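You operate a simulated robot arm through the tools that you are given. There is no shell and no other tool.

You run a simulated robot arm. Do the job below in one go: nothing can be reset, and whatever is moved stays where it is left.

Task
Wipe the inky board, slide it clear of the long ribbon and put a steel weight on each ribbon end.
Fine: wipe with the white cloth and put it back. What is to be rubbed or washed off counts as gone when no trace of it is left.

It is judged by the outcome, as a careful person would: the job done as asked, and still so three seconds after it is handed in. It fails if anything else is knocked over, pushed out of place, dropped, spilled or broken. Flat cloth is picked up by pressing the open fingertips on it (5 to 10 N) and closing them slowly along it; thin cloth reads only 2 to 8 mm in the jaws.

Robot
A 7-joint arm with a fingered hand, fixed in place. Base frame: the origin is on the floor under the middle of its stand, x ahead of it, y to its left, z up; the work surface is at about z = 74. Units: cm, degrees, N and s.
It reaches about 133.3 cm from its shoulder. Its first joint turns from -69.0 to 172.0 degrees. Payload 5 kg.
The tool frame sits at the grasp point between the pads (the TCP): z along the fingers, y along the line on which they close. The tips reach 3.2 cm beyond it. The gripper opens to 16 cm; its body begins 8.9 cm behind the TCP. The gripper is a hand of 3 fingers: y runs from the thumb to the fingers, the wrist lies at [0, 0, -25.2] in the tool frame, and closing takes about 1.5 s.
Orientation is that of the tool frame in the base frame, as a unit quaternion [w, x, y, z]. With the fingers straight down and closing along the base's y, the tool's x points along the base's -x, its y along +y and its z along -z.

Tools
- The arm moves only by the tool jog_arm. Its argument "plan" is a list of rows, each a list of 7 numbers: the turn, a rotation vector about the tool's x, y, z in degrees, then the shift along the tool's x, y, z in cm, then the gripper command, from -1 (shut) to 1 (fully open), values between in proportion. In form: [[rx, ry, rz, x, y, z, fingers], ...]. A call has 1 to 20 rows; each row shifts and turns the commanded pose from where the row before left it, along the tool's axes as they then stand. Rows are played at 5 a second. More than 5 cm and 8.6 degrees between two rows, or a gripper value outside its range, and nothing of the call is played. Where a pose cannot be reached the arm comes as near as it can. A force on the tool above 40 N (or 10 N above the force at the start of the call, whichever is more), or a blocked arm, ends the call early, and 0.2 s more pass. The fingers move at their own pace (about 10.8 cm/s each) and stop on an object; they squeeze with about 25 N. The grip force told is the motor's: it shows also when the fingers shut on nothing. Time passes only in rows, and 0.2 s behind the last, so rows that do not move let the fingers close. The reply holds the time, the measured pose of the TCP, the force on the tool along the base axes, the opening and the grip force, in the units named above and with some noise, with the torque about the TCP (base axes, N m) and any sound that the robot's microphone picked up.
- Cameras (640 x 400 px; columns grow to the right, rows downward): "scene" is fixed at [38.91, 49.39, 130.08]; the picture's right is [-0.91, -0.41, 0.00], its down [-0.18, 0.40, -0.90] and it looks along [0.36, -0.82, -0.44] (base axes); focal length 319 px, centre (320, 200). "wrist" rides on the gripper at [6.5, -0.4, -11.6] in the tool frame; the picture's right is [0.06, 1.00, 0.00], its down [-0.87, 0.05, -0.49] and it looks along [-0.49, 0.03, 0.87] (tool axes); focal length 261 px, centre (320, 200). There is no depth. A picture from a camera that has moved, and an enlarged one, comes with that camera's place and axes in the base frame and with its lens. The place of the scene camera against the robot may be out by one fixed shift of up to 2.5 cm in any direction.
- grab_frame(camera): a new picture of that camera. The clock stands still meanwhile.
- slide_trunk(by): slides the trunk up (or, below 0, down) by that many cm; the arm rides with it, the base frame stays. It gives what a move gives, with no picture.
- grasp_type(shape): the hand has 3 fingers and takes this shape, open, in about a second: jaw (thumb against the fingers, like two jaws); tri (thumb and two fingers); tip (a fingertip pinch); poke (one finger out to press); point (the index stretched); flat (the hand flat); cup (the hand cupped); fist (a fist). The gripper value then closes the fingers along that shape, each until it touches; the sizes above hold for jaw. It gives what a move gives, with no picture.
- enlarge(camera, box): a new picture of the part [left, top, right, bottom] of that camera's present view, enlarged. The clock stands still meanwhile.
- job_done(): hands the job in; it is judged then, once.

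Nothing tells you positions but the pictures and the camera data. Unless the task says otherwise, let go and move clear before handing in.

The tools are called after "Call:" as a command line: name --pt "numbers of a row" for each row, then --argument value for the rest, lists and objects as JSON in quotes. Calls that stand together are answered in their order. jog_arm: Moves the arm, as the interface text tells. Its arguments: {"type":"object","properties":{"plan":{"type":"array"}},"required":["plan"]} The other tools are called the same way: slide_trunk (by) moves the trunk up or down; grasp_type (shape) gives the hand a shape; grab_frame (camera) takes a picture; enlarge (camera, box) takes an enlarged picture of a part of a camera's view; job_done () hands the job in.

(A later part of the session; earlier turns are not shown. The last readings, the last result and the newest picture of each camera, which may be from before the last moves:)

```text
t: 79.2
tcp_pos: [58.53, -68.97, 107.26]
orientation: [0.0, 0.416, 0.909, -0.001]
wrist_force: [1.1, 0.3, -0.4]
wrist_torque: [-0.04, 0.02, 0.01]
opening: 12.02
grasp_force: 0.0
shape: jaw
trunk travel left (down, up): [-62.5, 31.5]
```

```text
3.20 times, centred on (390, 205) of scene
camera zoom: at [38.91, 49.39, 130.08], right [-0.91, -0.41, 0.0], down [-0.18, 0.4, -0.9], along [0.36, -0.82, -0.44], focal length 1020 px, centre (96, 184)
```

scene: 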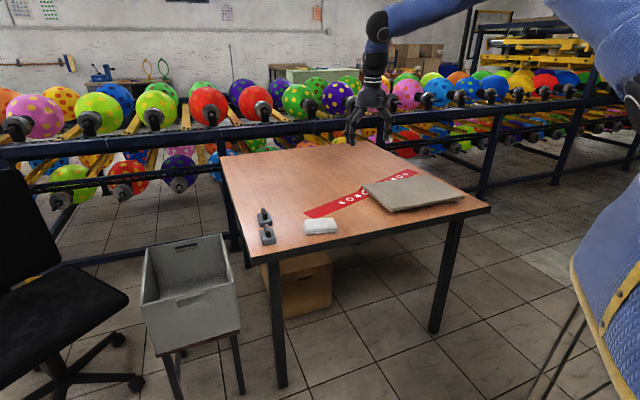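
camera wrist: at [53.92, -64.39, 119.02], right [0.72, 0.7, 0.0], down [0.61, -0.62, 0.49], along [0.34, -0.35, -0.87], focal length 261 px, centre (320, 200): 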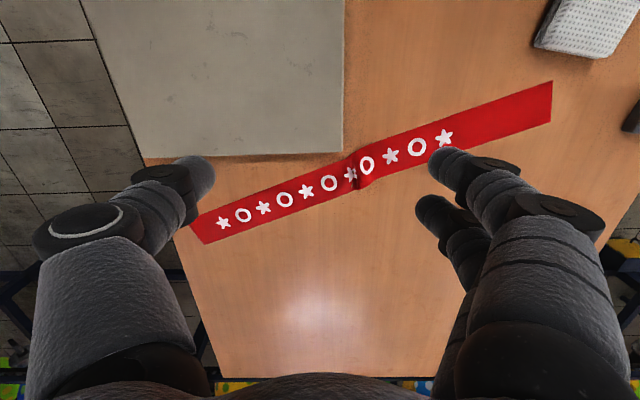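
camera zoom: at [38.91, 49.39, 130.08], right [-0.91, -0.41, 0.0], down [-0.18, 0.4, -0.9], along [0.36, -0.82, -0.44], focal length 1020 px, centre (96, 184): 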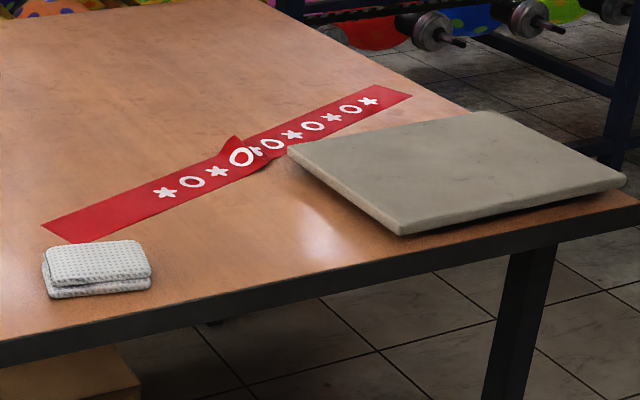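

The board now clears the ribbon by about 2.7 cm and sits fully on the table. Next I'll go and look at the weights, hand turned to -45° to close across their handles.

Call:
jog_arm --pt "0 0 -4.2 0 0 0 1" --pt "0 0 0 1.446 4.077 0.25 1" --pt "0 0 0 1.446 4.077 0.25 1" --pt "0 0 0 1.446 4.077 0.25 1" --pt "0 0 0 1.446 4.077 0.25 1" --pt "0 0 0 1.446 4.077 0.25 1" --pt "0 0 0 1.446 4.077 0.25 1" --pt "0 0 0 1.446 4.077 0.25 1" --pt "0 0 0 1.446 4.077 0.25 1" --pt "0 0 0 1.446 4.077 0.25 1" --pt "0 0 0 1.446 4.077 0.25 1" --pt "0 0 0 1.446 4.077 0.25 1" --pt "0 0 0 1.446 4.077 0.25 1" --pt "0 0 0 1.446 4.077 0.25 1" --pt "0 0 0 0 0 0 1" --pt "0 0 0 0 0 0 1"

Call:
grab_frame --camera "wrist"

Call:
enlarge --camera "wrist" --box '[220, 120, 420, 260]'

```text
t: 82.6
tcp_pos: [81.7, -19.74, 104.33]
orientation: [0.0, 0.384, 0.924, 0.001]
wrist_force: [-0.2, 0.1, -0.3]
wrist_torque: [0.0, 0.02, 0.04]
opening: 15.99
grasp_force: 0.1
shape: jaw
out of reach, approached as far as the arm can: row 14
trunk travel left (down, up): [-62.5, 31.5]
```

```text
taken
camera wrist: at [76.74, -15.51, 115.84], right [0.66, 0.75, 0.0], down [0.65, -0.58, 0.49], along [0.37, -0.32, -0.87], focal length 261 px, centre (320, 200)
```

wrist: 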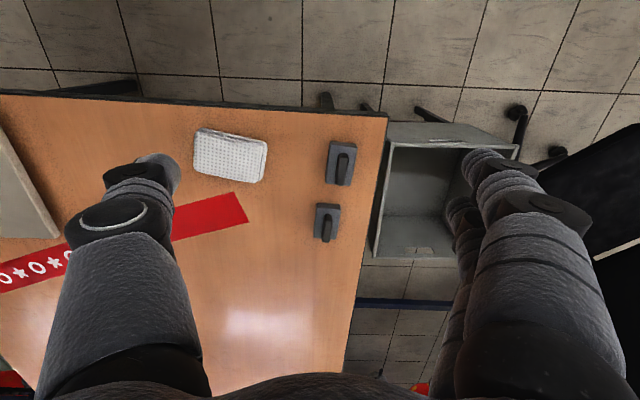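

```text
2.86 times, centred on (320, 190) of wrist
camera zoom: at [76.74, -15.51, 115.84], right [0.66, 0.75, 0.0], down [0.65, -0.58, 0.49], along [0.37, -0.32, -0.87], focal length 745 px, centre (320, 229)
```

zoom: 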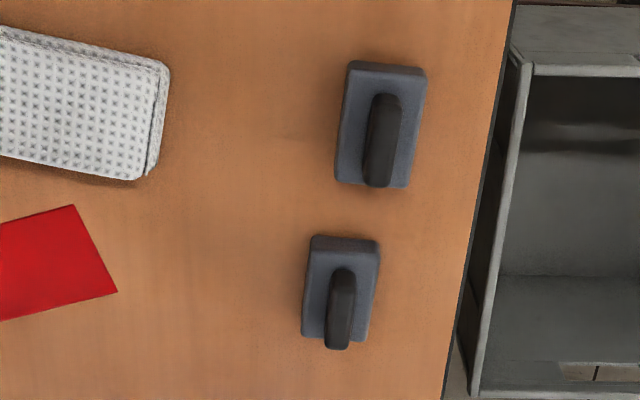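

The weights are aligned with the table, near (98, -32) and (91, -23). I'll hover over the farther one to refine.

Call:
jog_arm --pt "0 0 0 -3.43 0.03 1 0.2" --pt "0 0 0 -3.43 0.03 2 0.2" --pt "0 0 0 -3.43 0.03 2 0.2" --pt "0 0 0 -3.43 0.03 2 0.2" --pt "0 0 0 -3.43 0.03 2 0.2" --pt "0 0 0 -3.43 0.03 2 0.2" --pt "0 0 0 0 0 0 0.2" --pt "0 0 0 0 0 0 0.2"

Call:
grab_frame --camera "wrist"

Call:
enlarge --camera "scene" --box '[200, 110, 380, 260]'

```text
t: 84.4
tcp_pos: [91.62, -36.63, 94.3]
orientation: [0.002, 0.384, 0.923, 0.002]
wrist_force: [-0.2, 0.8, -0.2]
wrist_torque: [0.03, 0.02, -0.04]
opening: 9.65
grasp_force: 0.0
shape: jaw
out of reach, approached as far as the arm can: row 2, 3, 4, 5, 6
trunk travel left (down, up): [-62.5, 31.5]
```

```text
taken
camera wrist: at [86.76, -32.53, 105.89], right [0.66, 0.75, 0.01], down [0.65, -0.58, 0.49], along [0.37, -0.32, -0.87], focal length 261 px, centre (320, 200)
```

wrist: 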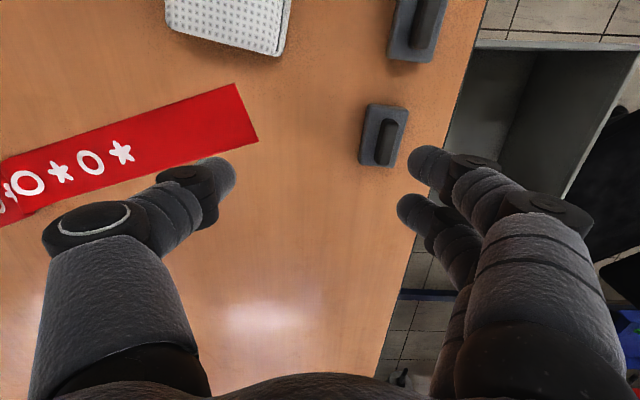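

```text
2.67 times, centred on (290, 185) of scene
camera zoom: at [38.91, 49.39, 130.08], right [-0.91, -0.41, 0.0], down [-0.18, 0.4, -0.9], along [0.36, -0.82, -0.44], focal length 850 px, centre (400, 240)
```

zoom: 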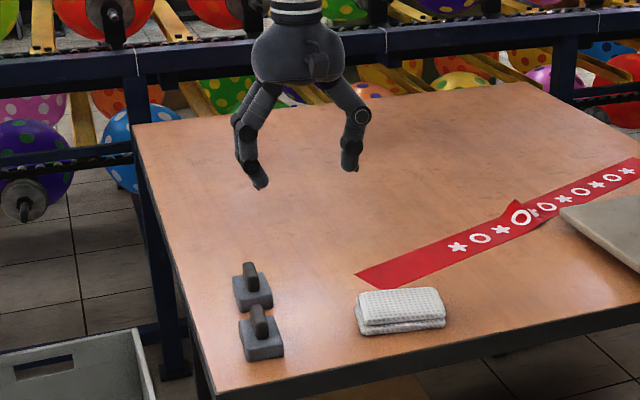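

The arm hits a limit with the hand at -45° here. I'll turn the hand half a turn the other way (to +135°), which gives the same closing line.

Call:
jog_arm --pt "0 0 -8.5 0 0 0 0.2" --pt "0 0 -8.5 0 0 0 0.2" --pt "0 0 -8.5 0 0 0 0.2" --pt "0 0 -8.5 0 0 0 0.2" --pt "0 0 -8.5 0 0 0 0.2" --pt "0 0 -8.5 0 0 0 0.2" --pt "0 0 -8.5 0 0 0 0.2" --pt "0 0 -8.5 0 0 0 0.2" --pt "0 0 -8.5 0 0 0 0.2" --pt "0 0 -8.5 0 0 0 0.2" --pt "0 0 0 0 0 0 0.2"

```text
t: 86.8
tcp_pos: [91.69, -36.74, 94.4]
orientation: [0.003, -0.34, 0.94, 0.0]
wrist_force: [0.8, 0.4, 0.9]
wrist_torque: [0.0, 0.0, 0.0]
opening: 9.63
grasp_force: 0.1
shape: jaw
trunk travel left (down, up): [-62.5, 31.5]
```

Call:
jog_arm --pt "0 0 -7.93 0 0 0 0.2" --pt "0 0 -7.93 0 0 0 0.2" --pt "0 0 -7.93 0 0 0 0.2" --pt "0 0 -7.93 0 0 0 0.2" --pt "0 0 -7.93 0 0 0 0.2" --pt "0 0 -7.93 0 0 0 0.2" --pt "0 0 -7.93 0 0 0 0.2" --pt "0 0 -7.93 0 0 0 0.2" --pt "0 0 -7.93 0 0 0 0.2" --pt "0 0 -7.93 0 0 0 0.2" --pt "0 0 -7.93 0 0 0 0.2" --pt "0 0 -7.93 0 0 0 0.2" --pt "0 0 0 0 0 0 0.2"

Call:
grab_frame --camera "wrist"

```text
t: 89.6
tcp_pos: [91.58, -36.66, 94.47]
orientation: [-0.002, 0.924, -0.382, 0.001]
wrist_force: [-0.1, -0.2, -0.3]
wrist_torque: [0.01, 0.01, -0.01]
opening: 9.65
grasp_force: 0.0
shape: jaw
trunk travel left (down, up): [-62.5, 31.5]
```

```text
taken
camera wrist: at [96.49, -41.1, 106.0], right [-0.66, -0.75, 0.0], down [-0.66, 0.57, 0.49], along [-0.37, 0.33, -0.87], focal length 261 px, centre (320, 200)
```

wrist: 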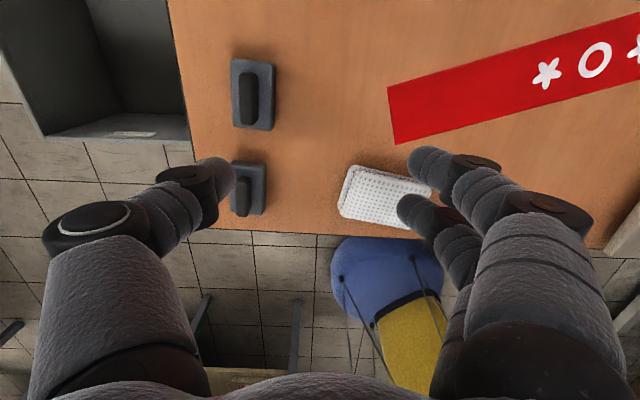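

The turn worked. Weight 1's centre is near (98.1, -32.6). I'll move above it and come lower for a close look.

Call:
jog_arm --pt "0 0 0 0.58 -2.49 0 0.0" --pt "0 0 0 0.58 -2.49 0 0.0" --pt "0 0 0 0.58 -2.49 0 0.0" --pt "0 0 0 0 0 3 0.0" --pt "0 0 0 0 0 3 0.0" --pt "0 0 0 0 0 0 0.0" --pt "0 0 0 0 0 0 0.0"

Call:
grab_frame --camera "wrist"

Call:
enlarge --camera "scene" --box '[220, 150, 320, 260]'

```text
t: 91.2
tcp_pos: [90.24, -36.05, 90.56]
orientation: [-0.002, 0.924, -0.383, 0.001]
wrist_force: [-1.4, -0.2, 0.4]
wrist_torque: [0.01, 0.0, -0.01]
opening: 8.05
grasp_force: 0.0
shape: jaw
out of reach, approached as far as the arm can: row 1, 2, 3, 4, 5
trunk travel left (down, up): [-62.5, 31.5]
```

```text
taken
camera wrist: at [95.04, -40.61, 102.19], right [-0.66, -0.75, 0.0], down [-0.66, 0.57, 0.49], along [-0.37, 0.33, -0.87], focal length 261 px, centre (320, 200)
```

wrist: 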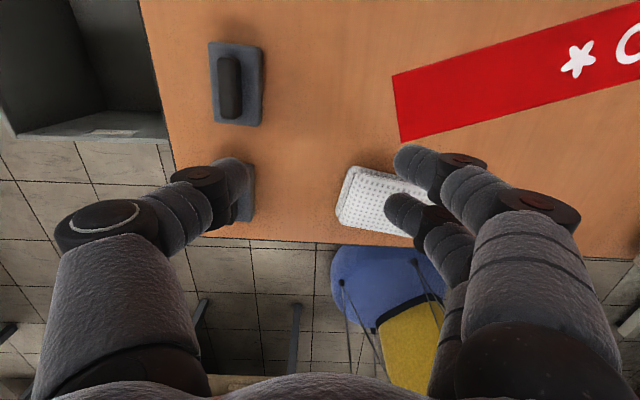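

```text
3.64 times, centred on (270, 205) of scene
camera zoom: at [38.91, 49.39, 130.08], right [-0.91, -0.41, 0.0], down [-0.18, 0.4, -0.9], along [0.36, -0.82, -0.44], focal length 1159 px, centre (502, 182)
```

zoom: 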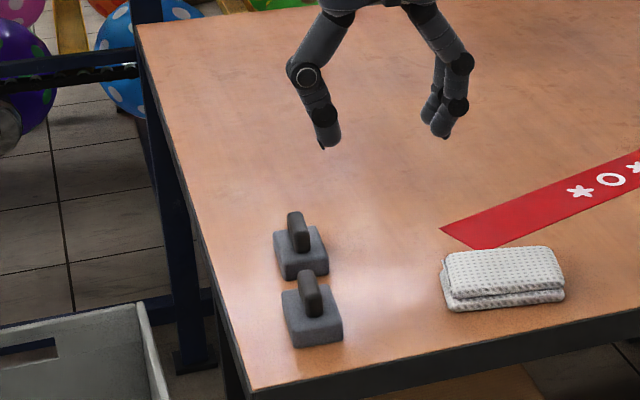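

The arm is at the end of its reach here because the shoulder sits high. I'll raise the hand and then lower the trunk, so the weights come within reach.

Call:
jog_arm --pt "0 0 0 0 0 -4 0.0" --pt "0 0 0 0 0 -4 0.0" --pt "0 0 0 0 0 -4 0.0" --pt "0 0 0 0 0 -4 0.0" --pt "0 0 0 0 0 -4 0.0" --pt "0 0 0 0 0 -4 0.0" --pt "0 0 0 0 0 0 0.0"

Call:
slide_trunk --by -10

Call:
grab_frame --camera "scene"

```text
t: 92.8
tcp_pos: [89.36, -36.52, 114.04]
orientation: [-0.003, 0.924, -0.383, 0.001]
wrist_force: [-0.2, -0.4, -0.8]
wrist_torque: [0.01, 0.05, -0.01]
opening: 8.03
grasp_force: 0.1
shape: jaw
out of reach, approached as far as the arm can: row 6
trunk travel left (down, up): [-62.5, 31.5]
```

```text
t: 94.1
tcp_pos: [89.22, -36.4, 104.11]
orientation: [-0.002, 0.924, -0.382, 0.002]
wrist_force: [0.2, -1.0, -0.4]
wrist_torque: [-0.02, 0.01, 0.02]
opening: 8.07
grasp_force: 0.1
shape: jaw
trunk travel left (down, up): [-52.5, 41.5]
```

```text
taken
```

scene: 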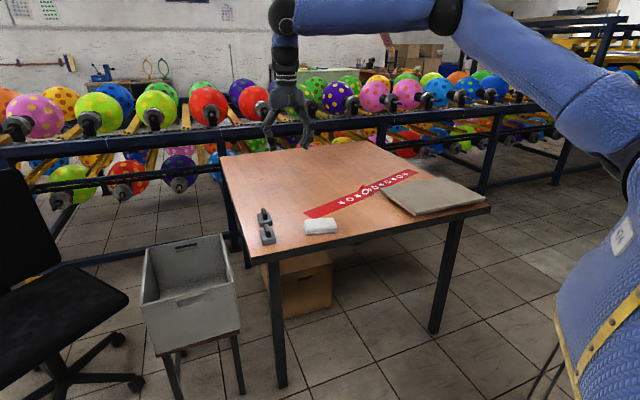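

Lowering the trunk is safe, but the weights are still at the edge of reach. I'll also tilt the hand 24° along the handles' length, which keeps the pads flat on their sides and gains reach, then move over weight 1.

Call:
jog_arm --pt "0 8 0 0 0 0 0.0" --pt "0 8 0 0 0 0 0.0" --pt "0 8 0 0 0 0 0.0" --pt "0 0 0 -0.51 -2.24 3.36 0.0" --pt "0 0 0 -0.51 -2.24 3.36 0.0" --pt "0 0 0 -0.51 -2.24 3.36 0.0" --pt "0 0 0 -0.51 -2.24 3.36 0.0" --pt "0 0 0 0 0 0 0.0" --pt "0 0 0 0 0 0 0.0"

Call:
grab_frame --camera "wrist"

Call:
grab_frame --camera "scene"

```text
t: 96.1
tcp_pos: [95.32, -34.99, 91.66]
orientation: [0.076, 0.903, -0.375, 0.195]
wrist_force: [0.3, -0.5, -0.5]
wrist_torque: [-0.01, 0.01, 0.0]
opening: 8.06
grasp_force: 0.0
shape: jaw
out of reach, approached as far as the arm can: row 6, 7
trunk travel left (down, up): [-52.5, 41.5]
```

```text
taken
camera wrist: at [96.32, -35.8, 104.95], right [-0.66, -0.75, 0.02], down [-0.74, 0.66, 0.09], along [-0.08, 0.05, -1.0], focal length 261 px, centre (320, 200)
```

wrist: 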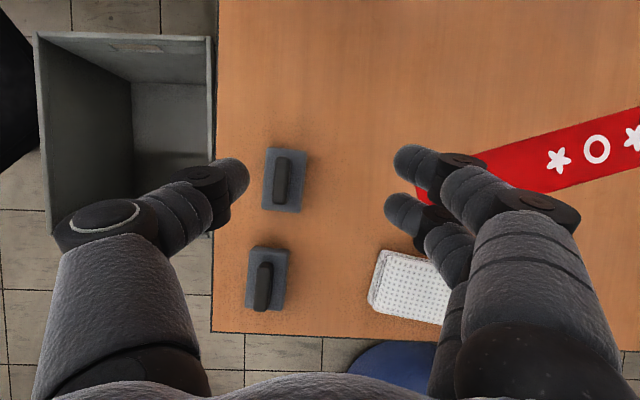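

```text
taken
```

scene: 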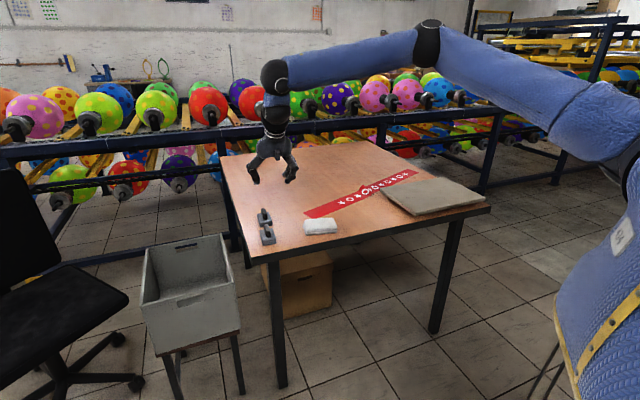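

The hand is still slightly short of weight 1. I'll add a small lean in the reach direction and check that it gets over the weight.

Call:
jog_arm --pt "6 0 0 0 0 0 0.0" --pt "6 0 0 0 0 0 0.0" --pt "0 0 0 -0.62 -1.43 2.07 0.0" --pt "0 0 0 -0.62 -1.43 2.07 0.0" --pt "0 0 0 0 0 0 0.0" --pt "0 0 0 0 0 0 0.0"

Call:
grab_frame --camera "wrist"

Call:
enlarge --camera "scene" --box '[200, 100, 380, 260]'

```text
t: 97.5
tcp_pos: [98.16, -32.6, 87.91]
orientation: [-0.019, 0.907, -0.352, 0.232]
wrist_force: [0.2, 0.0, -0.1]
wrist_torque: [0.02, 0.0, -0.01]
opening: 8.03
grasp_force: 0.0
shape: jaw
trunk travel left (down, up): [-52.5, 41.5]
```

```text
taken
camera wrist: at [97.53, -35.19, 101.06], right [-0.59, -0.79, -0.17], down [-0.81, 0.59, 0.07], along [0.04, 0.18, -0.98], focal length 261 px, centre (320, 200)
```

wrist: 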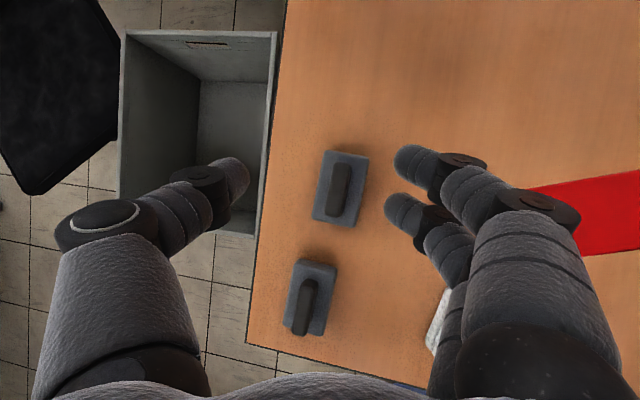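

```text
2.50 times, centred on (290, 180) of scene
camera zoom: at [38.91, 49.39, 130.08], right [-0.91, -0.41, 0.0], down [-0.18, 0.4, -0.9], along [0.36, -0.82, -0.44], focal length 796 px, centre (395, 250)
```

zoom: 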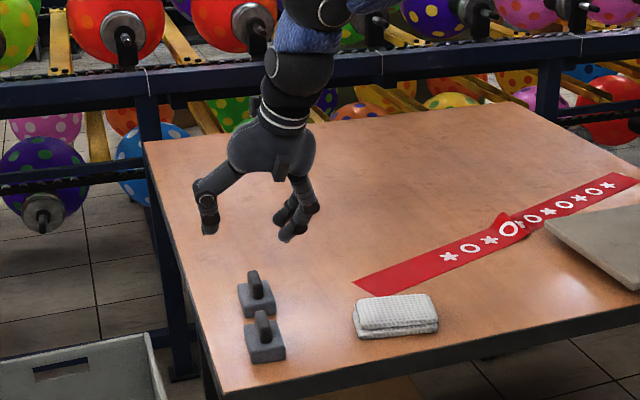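

The hand now gets over weight 1 at (98.2, -32.6). I'll even out the lean (less along the handle, a bit more toward the weight), correct the yaw, and shift the centre slightly.

Call:
jog_arm --pt "0 -6 0 0 0 0 -0.3" --pt "0 -6 0 0 0 0 -0.3" --pt "5 0 0 0 0 0 -0.3" --pt "0 0 5 0 0 0 -0.3" --pt "0 0 0 0 0 0 -0.3"

Call:
grab_frame --camera "wrist"

```text
t: 98.7
tcp_pos: [98.16, -32.65, 88.12]
orientation: [-0.102, 0.906, -0.383, 0.147]
wrist_force: [0.0, -0.5, -0.7]
wrist_torque: [0.03, -0.02, 0.03]
opening: 5.62
grasp_force: 0.0
shape: jaw
trunk travel left (down, up): [-52.5, 41.5]
```

```text
taken
camera wrist: at [98.69, -38.11, 100.34], right [-0.62, -0.73, -0.28], down [-0.78, 0.56, 0.28], along [-0.05, 0.4, -0.92], focal length 261 px, centre (320, 200)
```

wrist: 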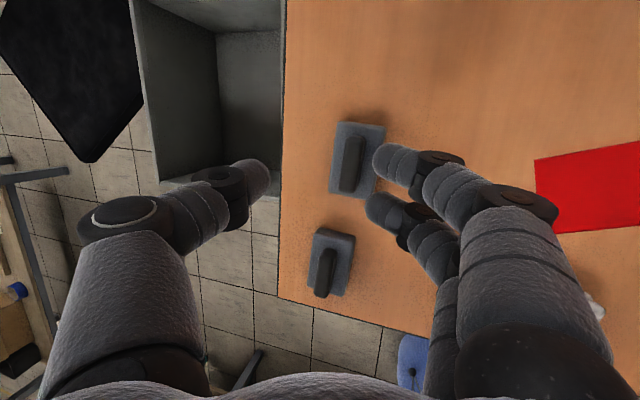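

Aligned: the closing line is within 1° of the handle's normal. I'll shift to the handle's plane and lower partway, then check.

Call:
jog_arm --pt "0 0 0 -0.2 0.793 -0.292 -0.42" --pt "0 0 0 -0.282 0.446 1.403 -0.42" --pt "0 0 0 -0.282 0.446 1.403 -0.42" --pt "0 0 0 -0.282 0.446 1.403 -0.42" --pt "0 0 0 0 0 0 -0.42" --pt "0 0 0 0 0 0 -0.42"

Call:
grab_frame --camera "wrist"

Call:
enlarge --camera "scene" --box '[230, 170, 310, 260]'

```text
t: 100.1
tcp_pos: [97.31, -32.96, 83.57]
orientation: [-0.1, 0.907, -0.382, 0.147]
wrist_force: [-0.9, 0.1, 0.1]
wrist_torque: [-0.01, -0.03, -0.01]
opening: 4.69
grasp_force: 0.0
shape: jaw
trunk travel left (down, up): [-52.5, 41.5]
```

```text
taken
camera wrist: at [97.93, -38.41, 95.78], right [-0.62, -0.73, -0.28], down [-0.78, 0.56, 0.28], along [-0.05, 0.4, -0.92], focal length 261 px, centre (320, 200)
```

wrist: 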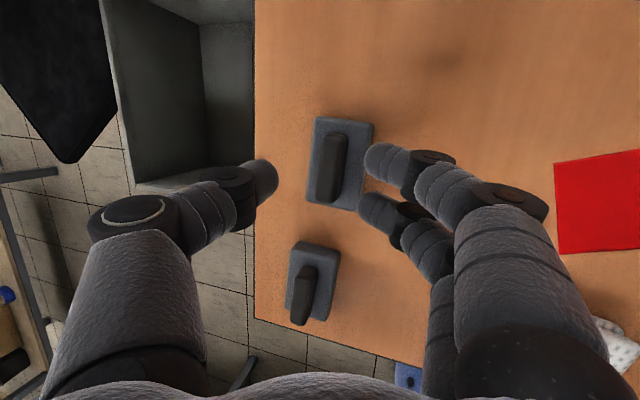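

```text
4.44 times, centred on (270, 215) of scene
camera zoom: at [38.91, 49.39, 130.08], right [-0.91, -0.41, 0.0], down [-0.18, 0.4, -0.9], along [0.36, -0.82, -0.44], focal length 1416 px, centre (542, 133)
```

zoom: 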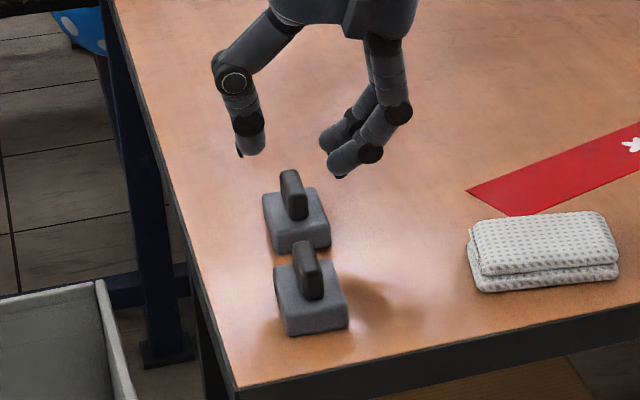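

The handle sits between thumb and fingers. I'll lower the last 3.2 cm with a small centring shift.

Call:
jog_arm --pt "0 0 0 -0.2 0.448 0.99 -0.42" --pt "0 0 0 -0.2 0.448 0.99 -0.42" --pt "0 0 0 -0.18 0.42 0.9 -0.42" --pt "0 0 0 0 0 0 -0.42"

Call:
grab_frame --camera "wrist"

Call:
enlarge --camera "scene" --box '[230, 180, 310, 250]'

```text
t: 101.1
tcp_pos: [97.11, -33.23, 80.38]
orientation: [-0.101, 0.907, -0.382, 0.147]
wrist_force: [-0.2, 0.6, 0.6]
wrist_torque: [-0.01, -0.01, 0.0]
opening: 4.69
grasp_force: 0.1
shape: jaw
trunk travel left (down, up): [-52.5, 41.5]
```

```text
taken
camera wrist: at [97.67, -38.73, 92.65], right [-0.62, -0.73, -0.28], down [-0.78, 0.56, 0.28], along [-0.05, 0.4, -0.92], focal length 261 px, centre (320, 200)
```

wrist: 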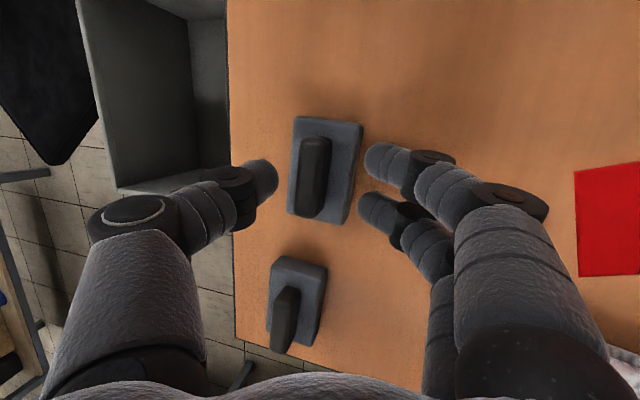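

```text
5.71 times, centred on (270, 215) of scene
camera zoom: at [38.91, 49.39, 130.08], right [-0.91, -0.41, 0.0], down [-0.18, 0.4, -0.9], along [0.36, -0.82, -0.44], focal length 1821 px, centre (606, 114)
```

zoom: 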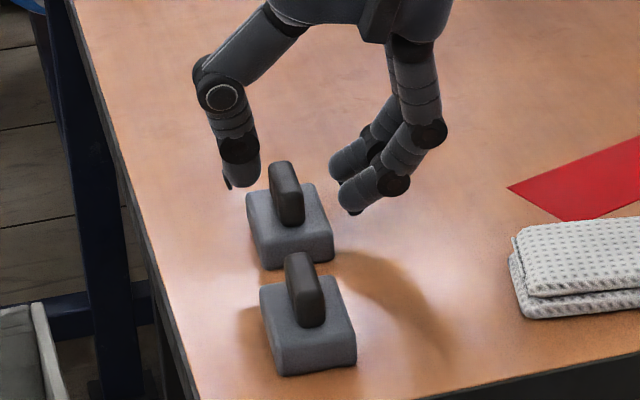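

Centred on the handle. I'll lower another 0.3 cm and close slowly.

Call:
jog_arm --pt "0 0 0 -0.056 0.09 0.28 -0.42" --pt "0 0 0 0 0 0 -0.55" --pt "0 0 0 0 0 0 -0.65" --pt "0 0 0 0 0 0 -0.75" --pt "0 0 0 0 0 0 -0.85" --pt "0 0 0 0 0 0 -1" --pt "0 0 0 0 0 0 -1" --pt "0 0 0 0 0 0 -1"

Call:
grab_frame --camera "wrist"

Call:
enlarge --camera "scene" --box '[230, 180, 310, 250]'

```text
t: 102.9
tcp_pos: [97.16, -33.23, 80.05]
orientation: [-0.101, 0.907, -0.382, 0.147]
wrist_force: [0.3, -0.1, 2.5]
wrist_torque: [-0.09, 0.13, -0.07]
opening: 1.75
grasp_force: 25.0
shape: jaw
trunk travel left (down, up): [-52.5, 41.5]
```

```text
taken
camera wrist: at [97.67, -38.71, 92.35], right [-0.62, -0.73, -0.28], down [-0.78, 0.56, 0.28], along [-0.05, 0.4, -0.92], focal length 261 px, centre (320, 200)
```

wrist: 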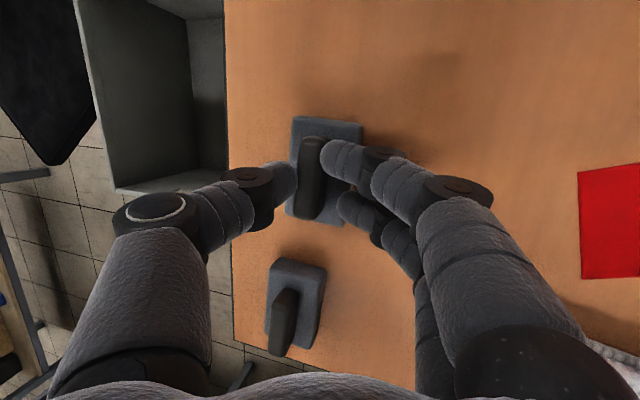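

```text
5.71 times, centred on (270, 215) of scene
camera zoom: at [38.91, 49.39, 130.08], right [-0.91, -0.41, 0.0], down [-0.18, 0.4, -0.9], along [0.36, -0.82, -0.44], focal length 1821 px, centre (606, 114)
```

zoom: 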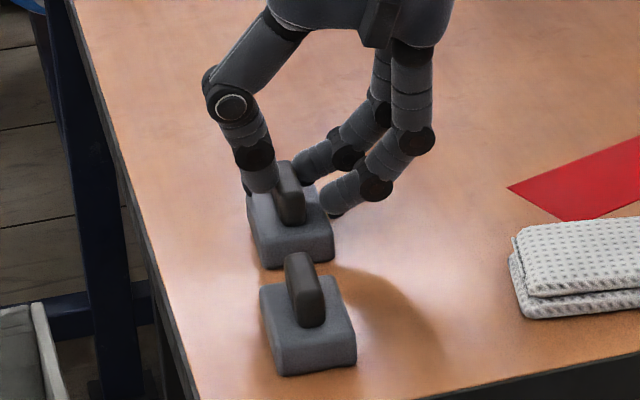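

Gripped (1.75 cm, 25 N). I'll lift slowly and check the hold.

Call:
jog_arm --pt "0 0 0 0.094 -0.149 -0.468 -1" --pt "0 0 0 0.094 -0.149 -0.468 -1" --pt "0 0 0 0.188 -0.297 -0.935 -1" --pt "0 0 0 0.188 -0.297 -0.935 -1" --pt "0 0 0 0 0 0 -1"

Call:
grab_frame --camera "wrist"

Call:
enlarge --camera "scene" --box '[230, 170, 310, 250]'

```text
t: 104.1
tcp_pos: [97.14, -33.26, 83.01]
orientation: [-0.101, 0.907, -0.383, 0.146]
wrist_force: [0.3, 0.9, -4.7]
wrist_torque: [-0.01, 0.07, 0.0]
opening: 1.47
grasp_force: 25.2
shape: jaw
trunk travel left (down, up): [-52.5, 41.5]
```

```text
taken
camera wrist: at [97.73, -38.67, 95.29], right [-0.62, -0.73, -0.28], down [-0.78, 0.56, 0.28], along [-0.05, 0.4, -0.92], focal length 261 px, centre (320, 200)
```

wrist: 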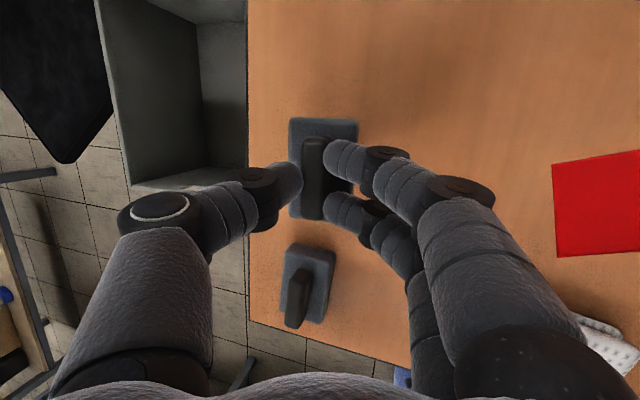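

```text
5.00 times, centred on (270, 210) of scene
camera zoom: at [38.91, 49.39, 130.08], right [-0.91, -0.41, 0.0], down [-0.18, 0.4, -0.9], along [0.36, -0.82, -0.44], focal length 1593 px, centre (570, 150)
```

zoom: 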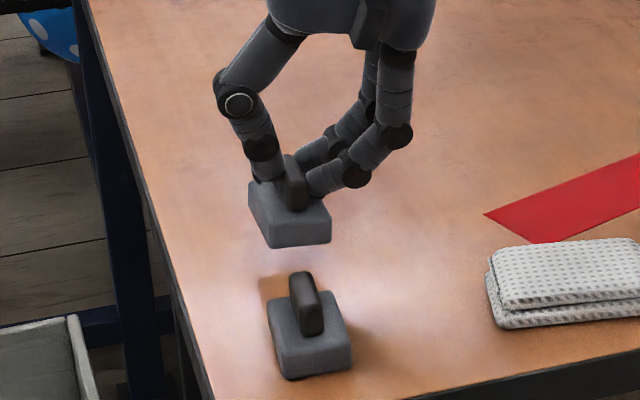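

Weight 1 is held firmly (about 4.7 N). I'll lift it higher and carry it toward the ribbon's far (left) end.

Call:
jog_arm --pt "0 0 0 0.282 -0.446 -1.403 -1" --pt "0 0 0 0.376 -0.594 -1.87 -1" --pt "0 0 0 0.376 -0.594 -1.87 -1" --pt "0 0 0 0.376 -0.594 -1.87 -1" --pt "0 0 0 0.282 -0.446 -1.403 -1" --pt "0 0 0 0 0 0 -1"

Call:
jog_arm --pt "0 0 0 0.489 1.377 -0.34 -1" --pt "0 0 0 0.978 2.754 -0.68 -1" --pt "0 0 0 1.402 3.947 -0.974 -1" --pt "0 0 0 1.402 3.947 -0.974 -1" --pt "0 0 0 1.402 3.947 -0.974 -1" --pt "0 0 0 1.402 3.947 -0.974 -1" --pt "0 0 0 1.402 3.947 -0.974 -1" --pt "0 0 0 1.402 3.947 -0.974 -1" --pt "0 0 0 1.402 3.947 -0.974 -1" --pt "0 0 0 1.402 3.947 -0.974 -1" --pt "0 0 0 0.978 2.754 -0.68 -1" --pt "0 0 0 0.489 1.377 -0.34 -1" --pt "0 0 0 0 0 0 -1"

Call:
grab_frame --camera "wrist"

Call:
grab_frame --camera "scene"

```text
t: 105.5
tcp_pos: [96.97, -33.23, 92.17]
orientation: [-0.102, 0.906, -0.383, 0.146]
wrist_force: [0.1, -1.2, -4.6]
wrist_torque: [-0.01, 0.06, 0.0]
opening: 1.5
grasp_force: 24.8
shape: jaw
trunk travel left (down, up): [-52.5, 41.5]
```

```text
t: 108.3
tcp_pos: [76.55, -71.72, 92.16]
orientation: [-0.101, 0.907, -0.382, 0.147]
wrist_force: [-1.1, -0.3, -4.6]
wrist_torque: [-0.04, 0.03, 0.02]
opening: 1.48
grasp_force: 25.4
shape: jaw
trunk travel left (down, up): [-52.5, 41.5]
```

```text
taken
camera wrist: at [77.3, -77.08, 104.45], right [-0.62, -0.73, -0.28], down [-0.78, 0.56, 0.28], along [-0.05, 0.4, -0.92], focal length 261 px, centre (320, 200)
```

wrist: 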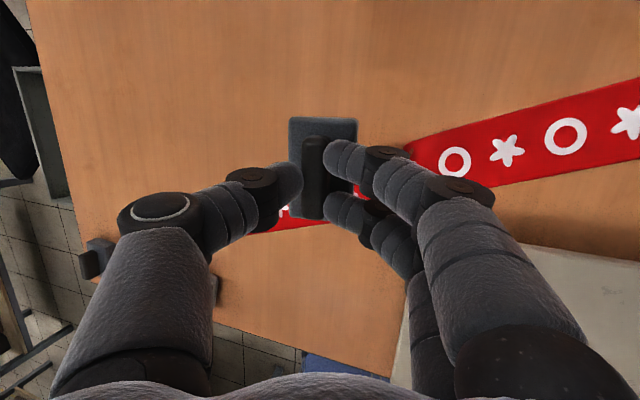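

```text
taken
```

scene: 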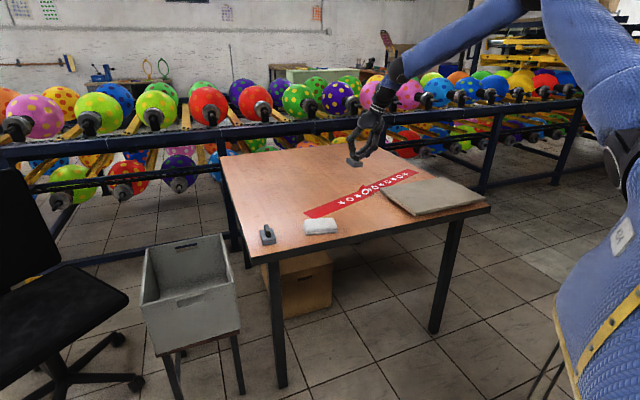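

Call:
enlarge --camera "scene" --box '[325, 120, 405, 180]'

Call:
enlarge --camera "wrist" --box '[250, 90, 410, 250]'

```text
6.67 times, centred on (365, 150) of scene
camera zoom: at [38.91, 49.39, 130.08], right [-0.91, -0.41, 0.0], down [-0.18, 0.4, -0.9], along [0.36, -0.82, -0.44], focal length 2124 px, centre (20, 533)
```

zoom: 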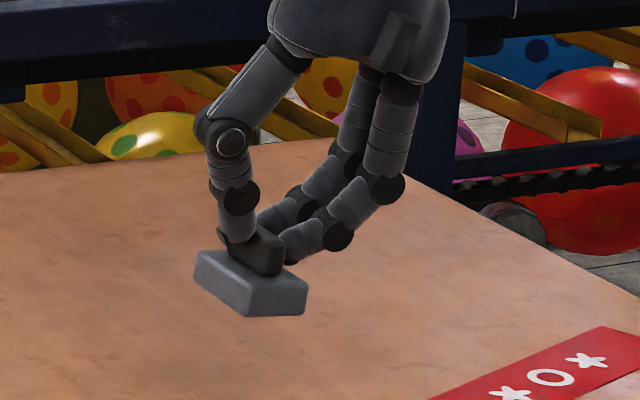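

```text
2.50 times, centred on (330, 170) of wrist
camera zoom: at [77.3, -77.08, 104.45], right [-0.62, -0.73, -0.28], down [-0.78, 0.56, 0.28], along [-0.05, 0.4, -0.92], focal length 652 px, centre (295, 275)
```

zoom: 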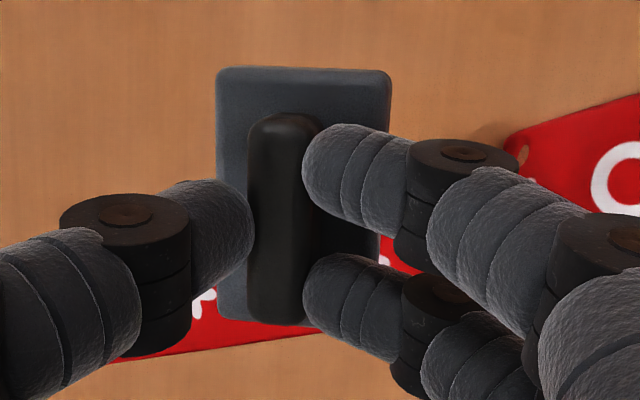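

The weight still hangs level. I'll carry it on to the left end, then turn it 22° so it lies squarely across the ribbon.

Call:
jog_arm --pt "0 0 0 0.628 1.831 -0.456 -1" --pt "0 0 0 1.256 3.662 -0.911 -1" --pt "0 0 0 1.256 3.662 -0.911 -1" --pt "0 0 0 1.256 3.662 -0.911 -1" --pt "0 0 0 1.256 3.662 -0.911 -1" --pt "0 0 0 1.256 3.662 -0.911 -1" --pt "0 0 0 1.256 3.662 -0.911 -1" --pt "0 0 0 1.256 3.662 -0.911 -1" --pt "0 0 0 1.256 3.662 -0.911 -1" --pt "0 0 0 0.628 1.831 -0.456 -1" --pt "1.38 -2.18 -6.86 0 0 0 -1" --pt "1.38 -2.18 -6.86 0 0 0 -1" --pt "1.38 -2.18 -6.86 0 0 0 -1" --pt "0 0 0 0 0 0 -1" --pt "0 0 0 0 0 0 -1"

Call:
grab_frame --camera "wrist"

Call:
enlarge --camera "scene" --box '[370, 110, 470, 190]'

```text
t: 111.5
tcp_pos: [59.42, -103.06, 92.23]
orientation: [-0.128, 0.963, -0.203, 0.124]
wrist_force: [0.8, 0.2, -5.3]
wrist_torque: [-0.04, 0.03, 0.0]
opening: 1.47
grasp_force: 25.1
shape: jaw
trunk travel left (down, up): [-52.5, 41.5]
```

```text
taken
camera wrist: at [62.1, -107.84, 104.4], right [-0.3, -0.91, -0.28], down [-0.93, 0.22, 0.28], along [-0.19, 0.35, -0.92], focal length 261 px, centre (320, 200)
```

wrist: 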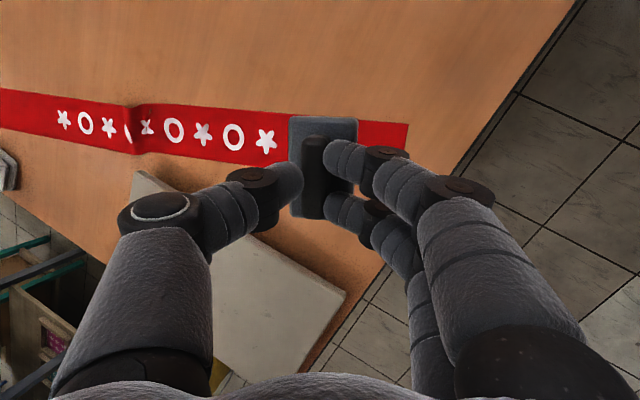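

```text
5.00 times, centred on (420, 150) of scene
camera zoom: at [38.91, 49.39, 130.08], right [-0.91, -0.41, 0.0], down [-0.18, 0.4, -0.9], along [0.36, -0.82, -0.44], focal length 1593 px, centre (-180, 450)
```

zoom: 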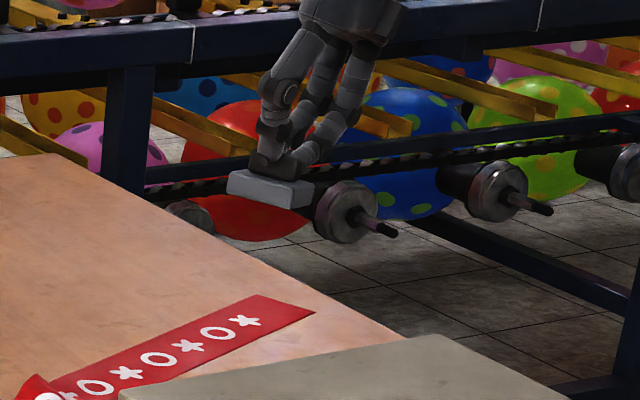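

Over the left end. I'll lower most of the way and check position.

Call:
jog_arm --pt "0 0 0 -0.376 0.594 1.87 -1" --pt "0 0 0 -0.47 0.743 2.338 -1" --pt "0 0 0 -0.47 0.743 2.338 -1" --pt "0 0 0 -0.376 0.594 1.87 -1" --pt "0 0 0 0 0 0 -1"

Call:
grab_frame --camera "wrist"

Call:
enlarge --camera "scene" --box '[380, 130, 450, 190]'

```text
t: 112.7
tcp_pos: [59.48, -102.89, 83.22]
orientation: [-0.127, 0.963, -0.202, 0.125]
wrist_force: [0.2, 0.5, -3.9]
wrist_torque: [-0.08, 0.01, 0.04]
opening: 1.45
grasp_force: 25.5
shape: jaw
trunk travel left (down, up): [-52.5, 41.5]
```

```text
taken
camera wrist: at [62.02, -107.79, 95.46], right [-0.3, -0.91, -0.28], down [-0.93, 0.22, 0.28], along [-0.19, 0.35, -0.92], focal length 261 px, centre (320, 200)
```

wrist: 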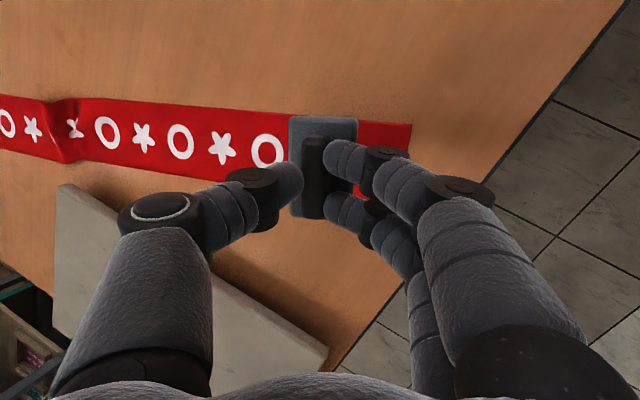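

```text
6.67 times, centred on (415, 160) of scene
camera zoom: at [38.91, 49.39, 130.08], right [-0.91, -0.41, 0.0], down [-0.18, 0.4, -0.9], along [0.36, -0.82, -0.44], focal length 2124 px, centre (-313, 467)
```

zoom: 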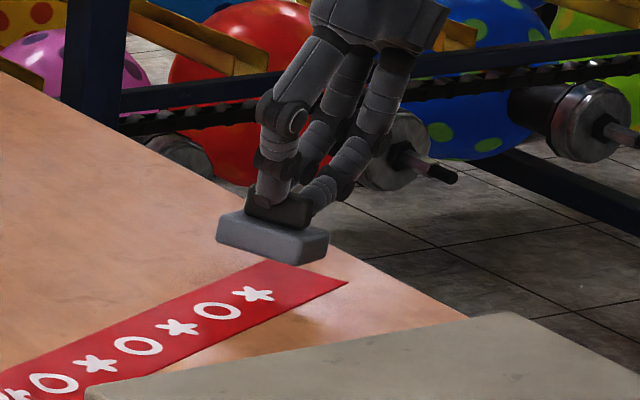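

Call:
jog_arm --pt "0 0 0 -0.363 0.948 -0.372 -1" --pt "0 0 0 -0.235 0.371 1.169 -1" --pt "0 0 0 -0.235 0.371 1.169 -1" --pt "0 0 0 0 0 0 -1"

Call:
grab_frame --camera "wrist"

Call:
enlarge --camera "scene" --box '[380, 130, 450, 190]'

```text
t: 113.7
tcp_pos: [58.71, -103.7, 80.69]
orientation: [-0.127, 0.963, -0.202, 0.124]
wrist_force: [-0.1, -0.2, -4.2]
wrist_torque: [-0.06, 0.04, 0.01]
opening: 1.44
grasp_force: 25.0
shape: jaw
trunk travel left (down, up): [-52.5, 41.5]
```

```text
taken
camera wrist: at [61.26, -108.6, 92.91], right [-0.3, -0.91, -0.28], down [-0.93, 0.22, 0.28], along [-0.19, 0.35, -0.92], focal length 261 px, centre (320, 200)
```

wrist: 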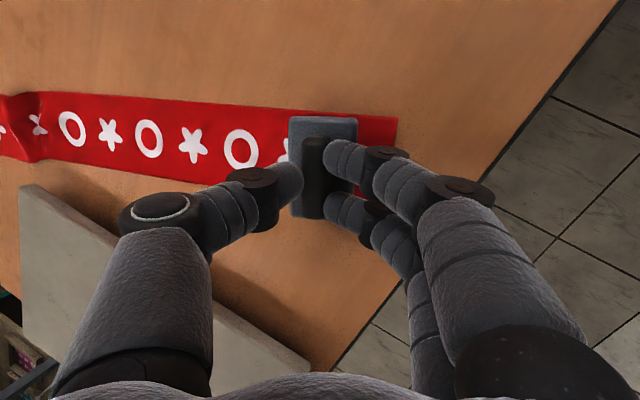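

```text
6.67 times, centred on (415, 160) of scene
camera zoom: at [38.91, 49.39, 130.08], right [-0.91, -0.41, 0.0], down [-0.18, 0.4, -0.9], along [0.36, -0.82, -0.44], focal length 2124 px, centre (-313, 467)
```

zoom: 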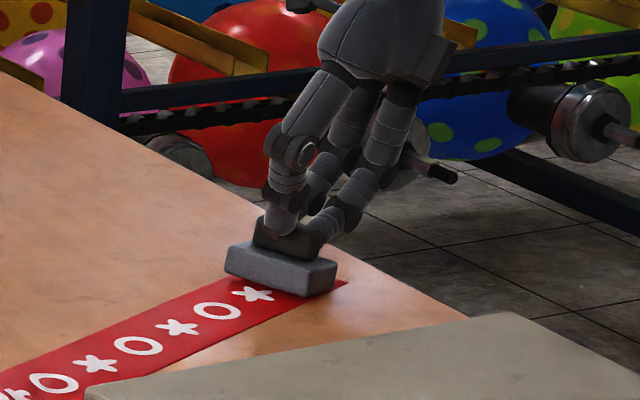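

The weight is right over the end. I'll set it down in small steps.

Call:
jog_arm --pt "0 0 0 -0.038 0.059 0.187 -1" --pt "0 0 0 -0.038 0.059 0.187 -1" --pt "0 0 0 0 0 0 -1"

```text
t: 114.5
tcp_pos: [58.78, -103.78, 80.49]
orientation: [-0.127, 0.963, -0.202, 0.125]
wrist_force: [1.4, 0.2, 1.7]
wrist_torque: [-0.05, 0.04, -0.02]
opening: 1.44
grasp_force: 25.1
shape: jaw
trunk travel left (down, up): [-52.5, 41.5]
```

Call:
jog_arm --pt "0 0 0 -0.019 0.03 0.094 -1" --pt "0 0 0 -0.019 0.03 0.094 -1" --pt "0 0 0 0 0 0 -1"

Call:
enlarge --camera "scene" --box '[390, 140, 440, 185]'

```text
t: 115.3
tcp_pos: [58.72, -103.74, 80.35]
orientation: [-0.127, 0.963, -0.202, 0.125]
wrist_force: [1.7, 2.0, 5.8]
wrist_torque: [0.02, 0.04, 0.03]
opening: 1.52
grasp_force: 25.2
shape: jaw
trunk travel left (down, up): [-52.5, 41.5]
```

```text
8.89 times, centred on (415, 162) of scene
camera zoom: at [38.91, 49.39, 130.08], right [-0.91, -0.41, 0.0], down [-0.18, 0.4, -0.9], along [0.36, -0.82, -0.44], focal length 2832 px, centre (-524, 533)
```

zoom: 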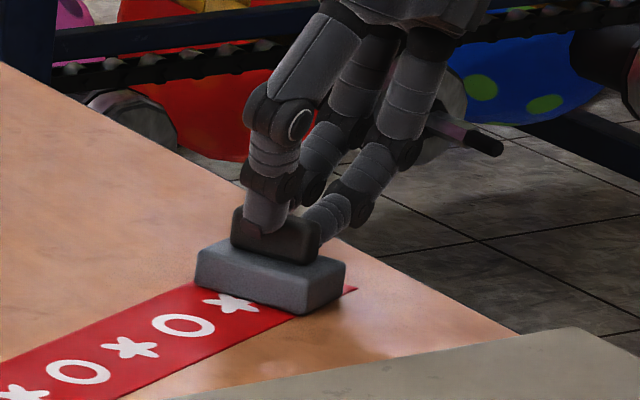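

Seated on the ribbon. I'll open the fingers gently and lift away.

Call:
jog_arm --pt "0 0 0 0 0 0 -0.8" --pt "0 0 0 0.019 -0.03 -0.094 -0.7" --pt "0 0 0 0 0 0 -0.55" --pt "0 0 0 0 0 0 -0.45" --pt "0 0 0 0 0 0 -0.4" --pt "0 0 0 0 0 0 -0.4"

Call:
grab_frame --camera "wrist"

Call:
enlarge --camera "scene" --box '[390, 140, 440, 185]'

```text
t: 116.7
tcp_pos: [58.73, -103.68, 80.16]
orientation: [-0.128, 0.963, -0.202, 0.125]
wrist_force: [1.4, 1.1, 4.6]
wrist_torque: [0.03, 0.02, -0.01]
opening: 4.57
grasp_force: 0.1
shape: jaw
trunk travel left (down, up): [-52.5, 41.5]
```

```text
taken
camera wrist: at [61.29, -108.53, 92.55], right [-0.3, -0.91, -0.28], down [-0.93, 0.22, 0.28], along [-0.19, 0.35, -0.92], focal length 261 px, centre (320, 200)
```

wrist: 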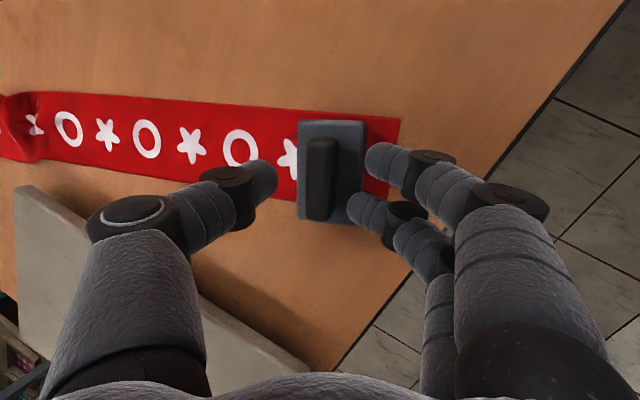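

```text
8.89 times, centred on (415, 162) of scene
camera zoom: at [38.91, 49.39, 130.08], right [-0.91, -0.41, 0.0], down [-0.18, 0.4, -0.9], along [0.36, -0.82, -0.44], focal length 2832 px, centre (-524, 533)
```

zoom: 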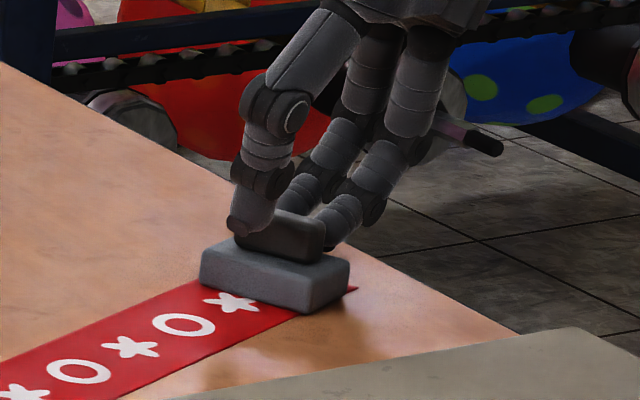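

Call:
jog_arm --pt "0 0 0 0.094 -0.149 -0.468 -0.4" --pt "0 0 0 0.188 -0.297 -0.935 -0.4" --pt "0 0 0 0.282 -0.446 -1.403 -0.4" --pt "0 0 0 0.376 -0.594 -1.87 -0.3" --pt "0 0 0 0.564 -0.891 -2.805 0" --pt "0 0 0 0.752 -1.188 -3.74 0" --pt "0 0 0 0.752 -1.188 -3.74 0" --pt "0 0 0 0 0 0 0"

Call:
grab_frame --camera "wrist"

Call:
enlarge --camera "scene" --box '[300, 150, 480, 250]'

```text
t: 118.5
tcp_pos: [58.8, -103.81, 96.23]
orientation: [-0.128, 0.963, -0.203, 0.124]
wrist_force: [-0.3, 0.2, -0.8]
wrist_torque: [0.03, -0.02, -0.01]
opening: 7.91
grasp_force: 0.2
shape: jaw
trunk travel left (down, up): [-52.5, 41.5]
```

```text
taken
camera wrist: at [61.3, -108.55, 108.37], right [-0.3, -0.91, -0.28], down [-0.93, 0.22, 0.28], along [-0.19, 0.35, -0.92], focal length 261 px, centre (320, 200)
```

wrist: 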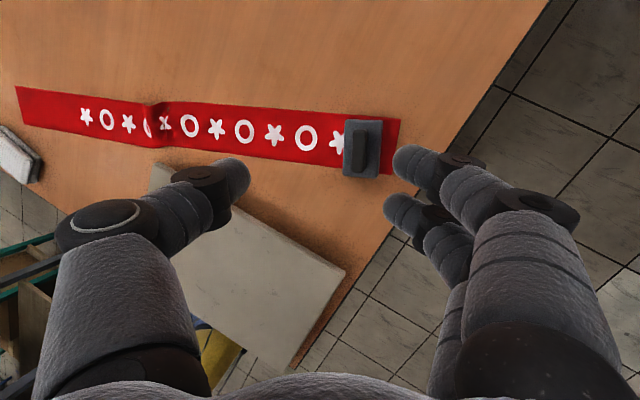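

```text
3.56 times, centred on (390, 200) of scene
camera zoom: at [38.91, 49.39, 130.08], right [-0.91, -0.41, 0.0], down [-0.18, 0.4, -0.9], along [0.36, -0.82, -0.44], focal length 1133 px, centre (71, 200)
```

zoom: 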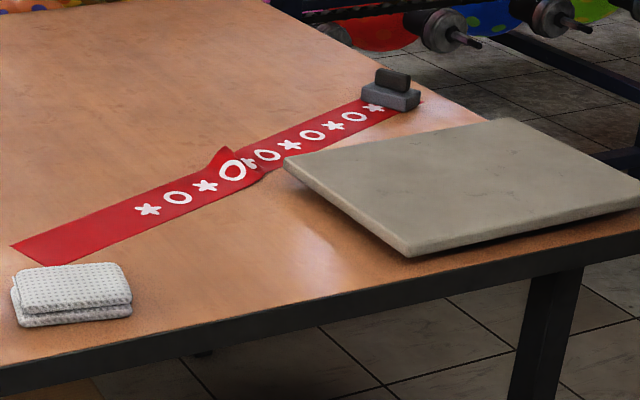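

Weight 1 sits well on the left end. The ribbon still has a slack fold because its right end was drawn in about 2.4 cm. I'll set the hand upright and turn it to work at the right end and draw the ribbon straight.

Call:
jog_arm --pt "-5.75 -3.63 0 0 0 0 0" --pt "-5.75 -3.63 0 0 0 0 0" --pt "-5.75 -3.63 0 0 0 0 0" --pt "0 0 8.3 0 0 0 0" --pt "0 0 8.3 0 0 0 0" --pt "0 0 8.3 0 0 0 0" --pt "0 0 8.3 0 0 0 0" --pt "0 0 8.3 0 0 0 0" --pt "0 0 8.3 0 0 0 0" --pt "0 0 8.3 0 0 0 0" --pt "0 0 8.3 0 0 0 0" --pt "0 0 8.3 0 0 0 0" --pt "0 0 8.3 0 0 0 0" --pt "0 0 8.3 0 0 0 0" --pt "0 0 0 0 0 0 0"

```text
t: 121.7
tcp_pos: [58.79, -103.74, 96.23]
orientation: [0.001, -0.536, 0.844, 0.0]
wrist_force: [-0.1, 0.5, -0.3]
wrist_torque: [-0.01, 0.0, 0.0]
opening: 7.96
grasp_force: 0.1
shape: jaw
trunk travel left (down, up): [-52.5, 41.5]
```

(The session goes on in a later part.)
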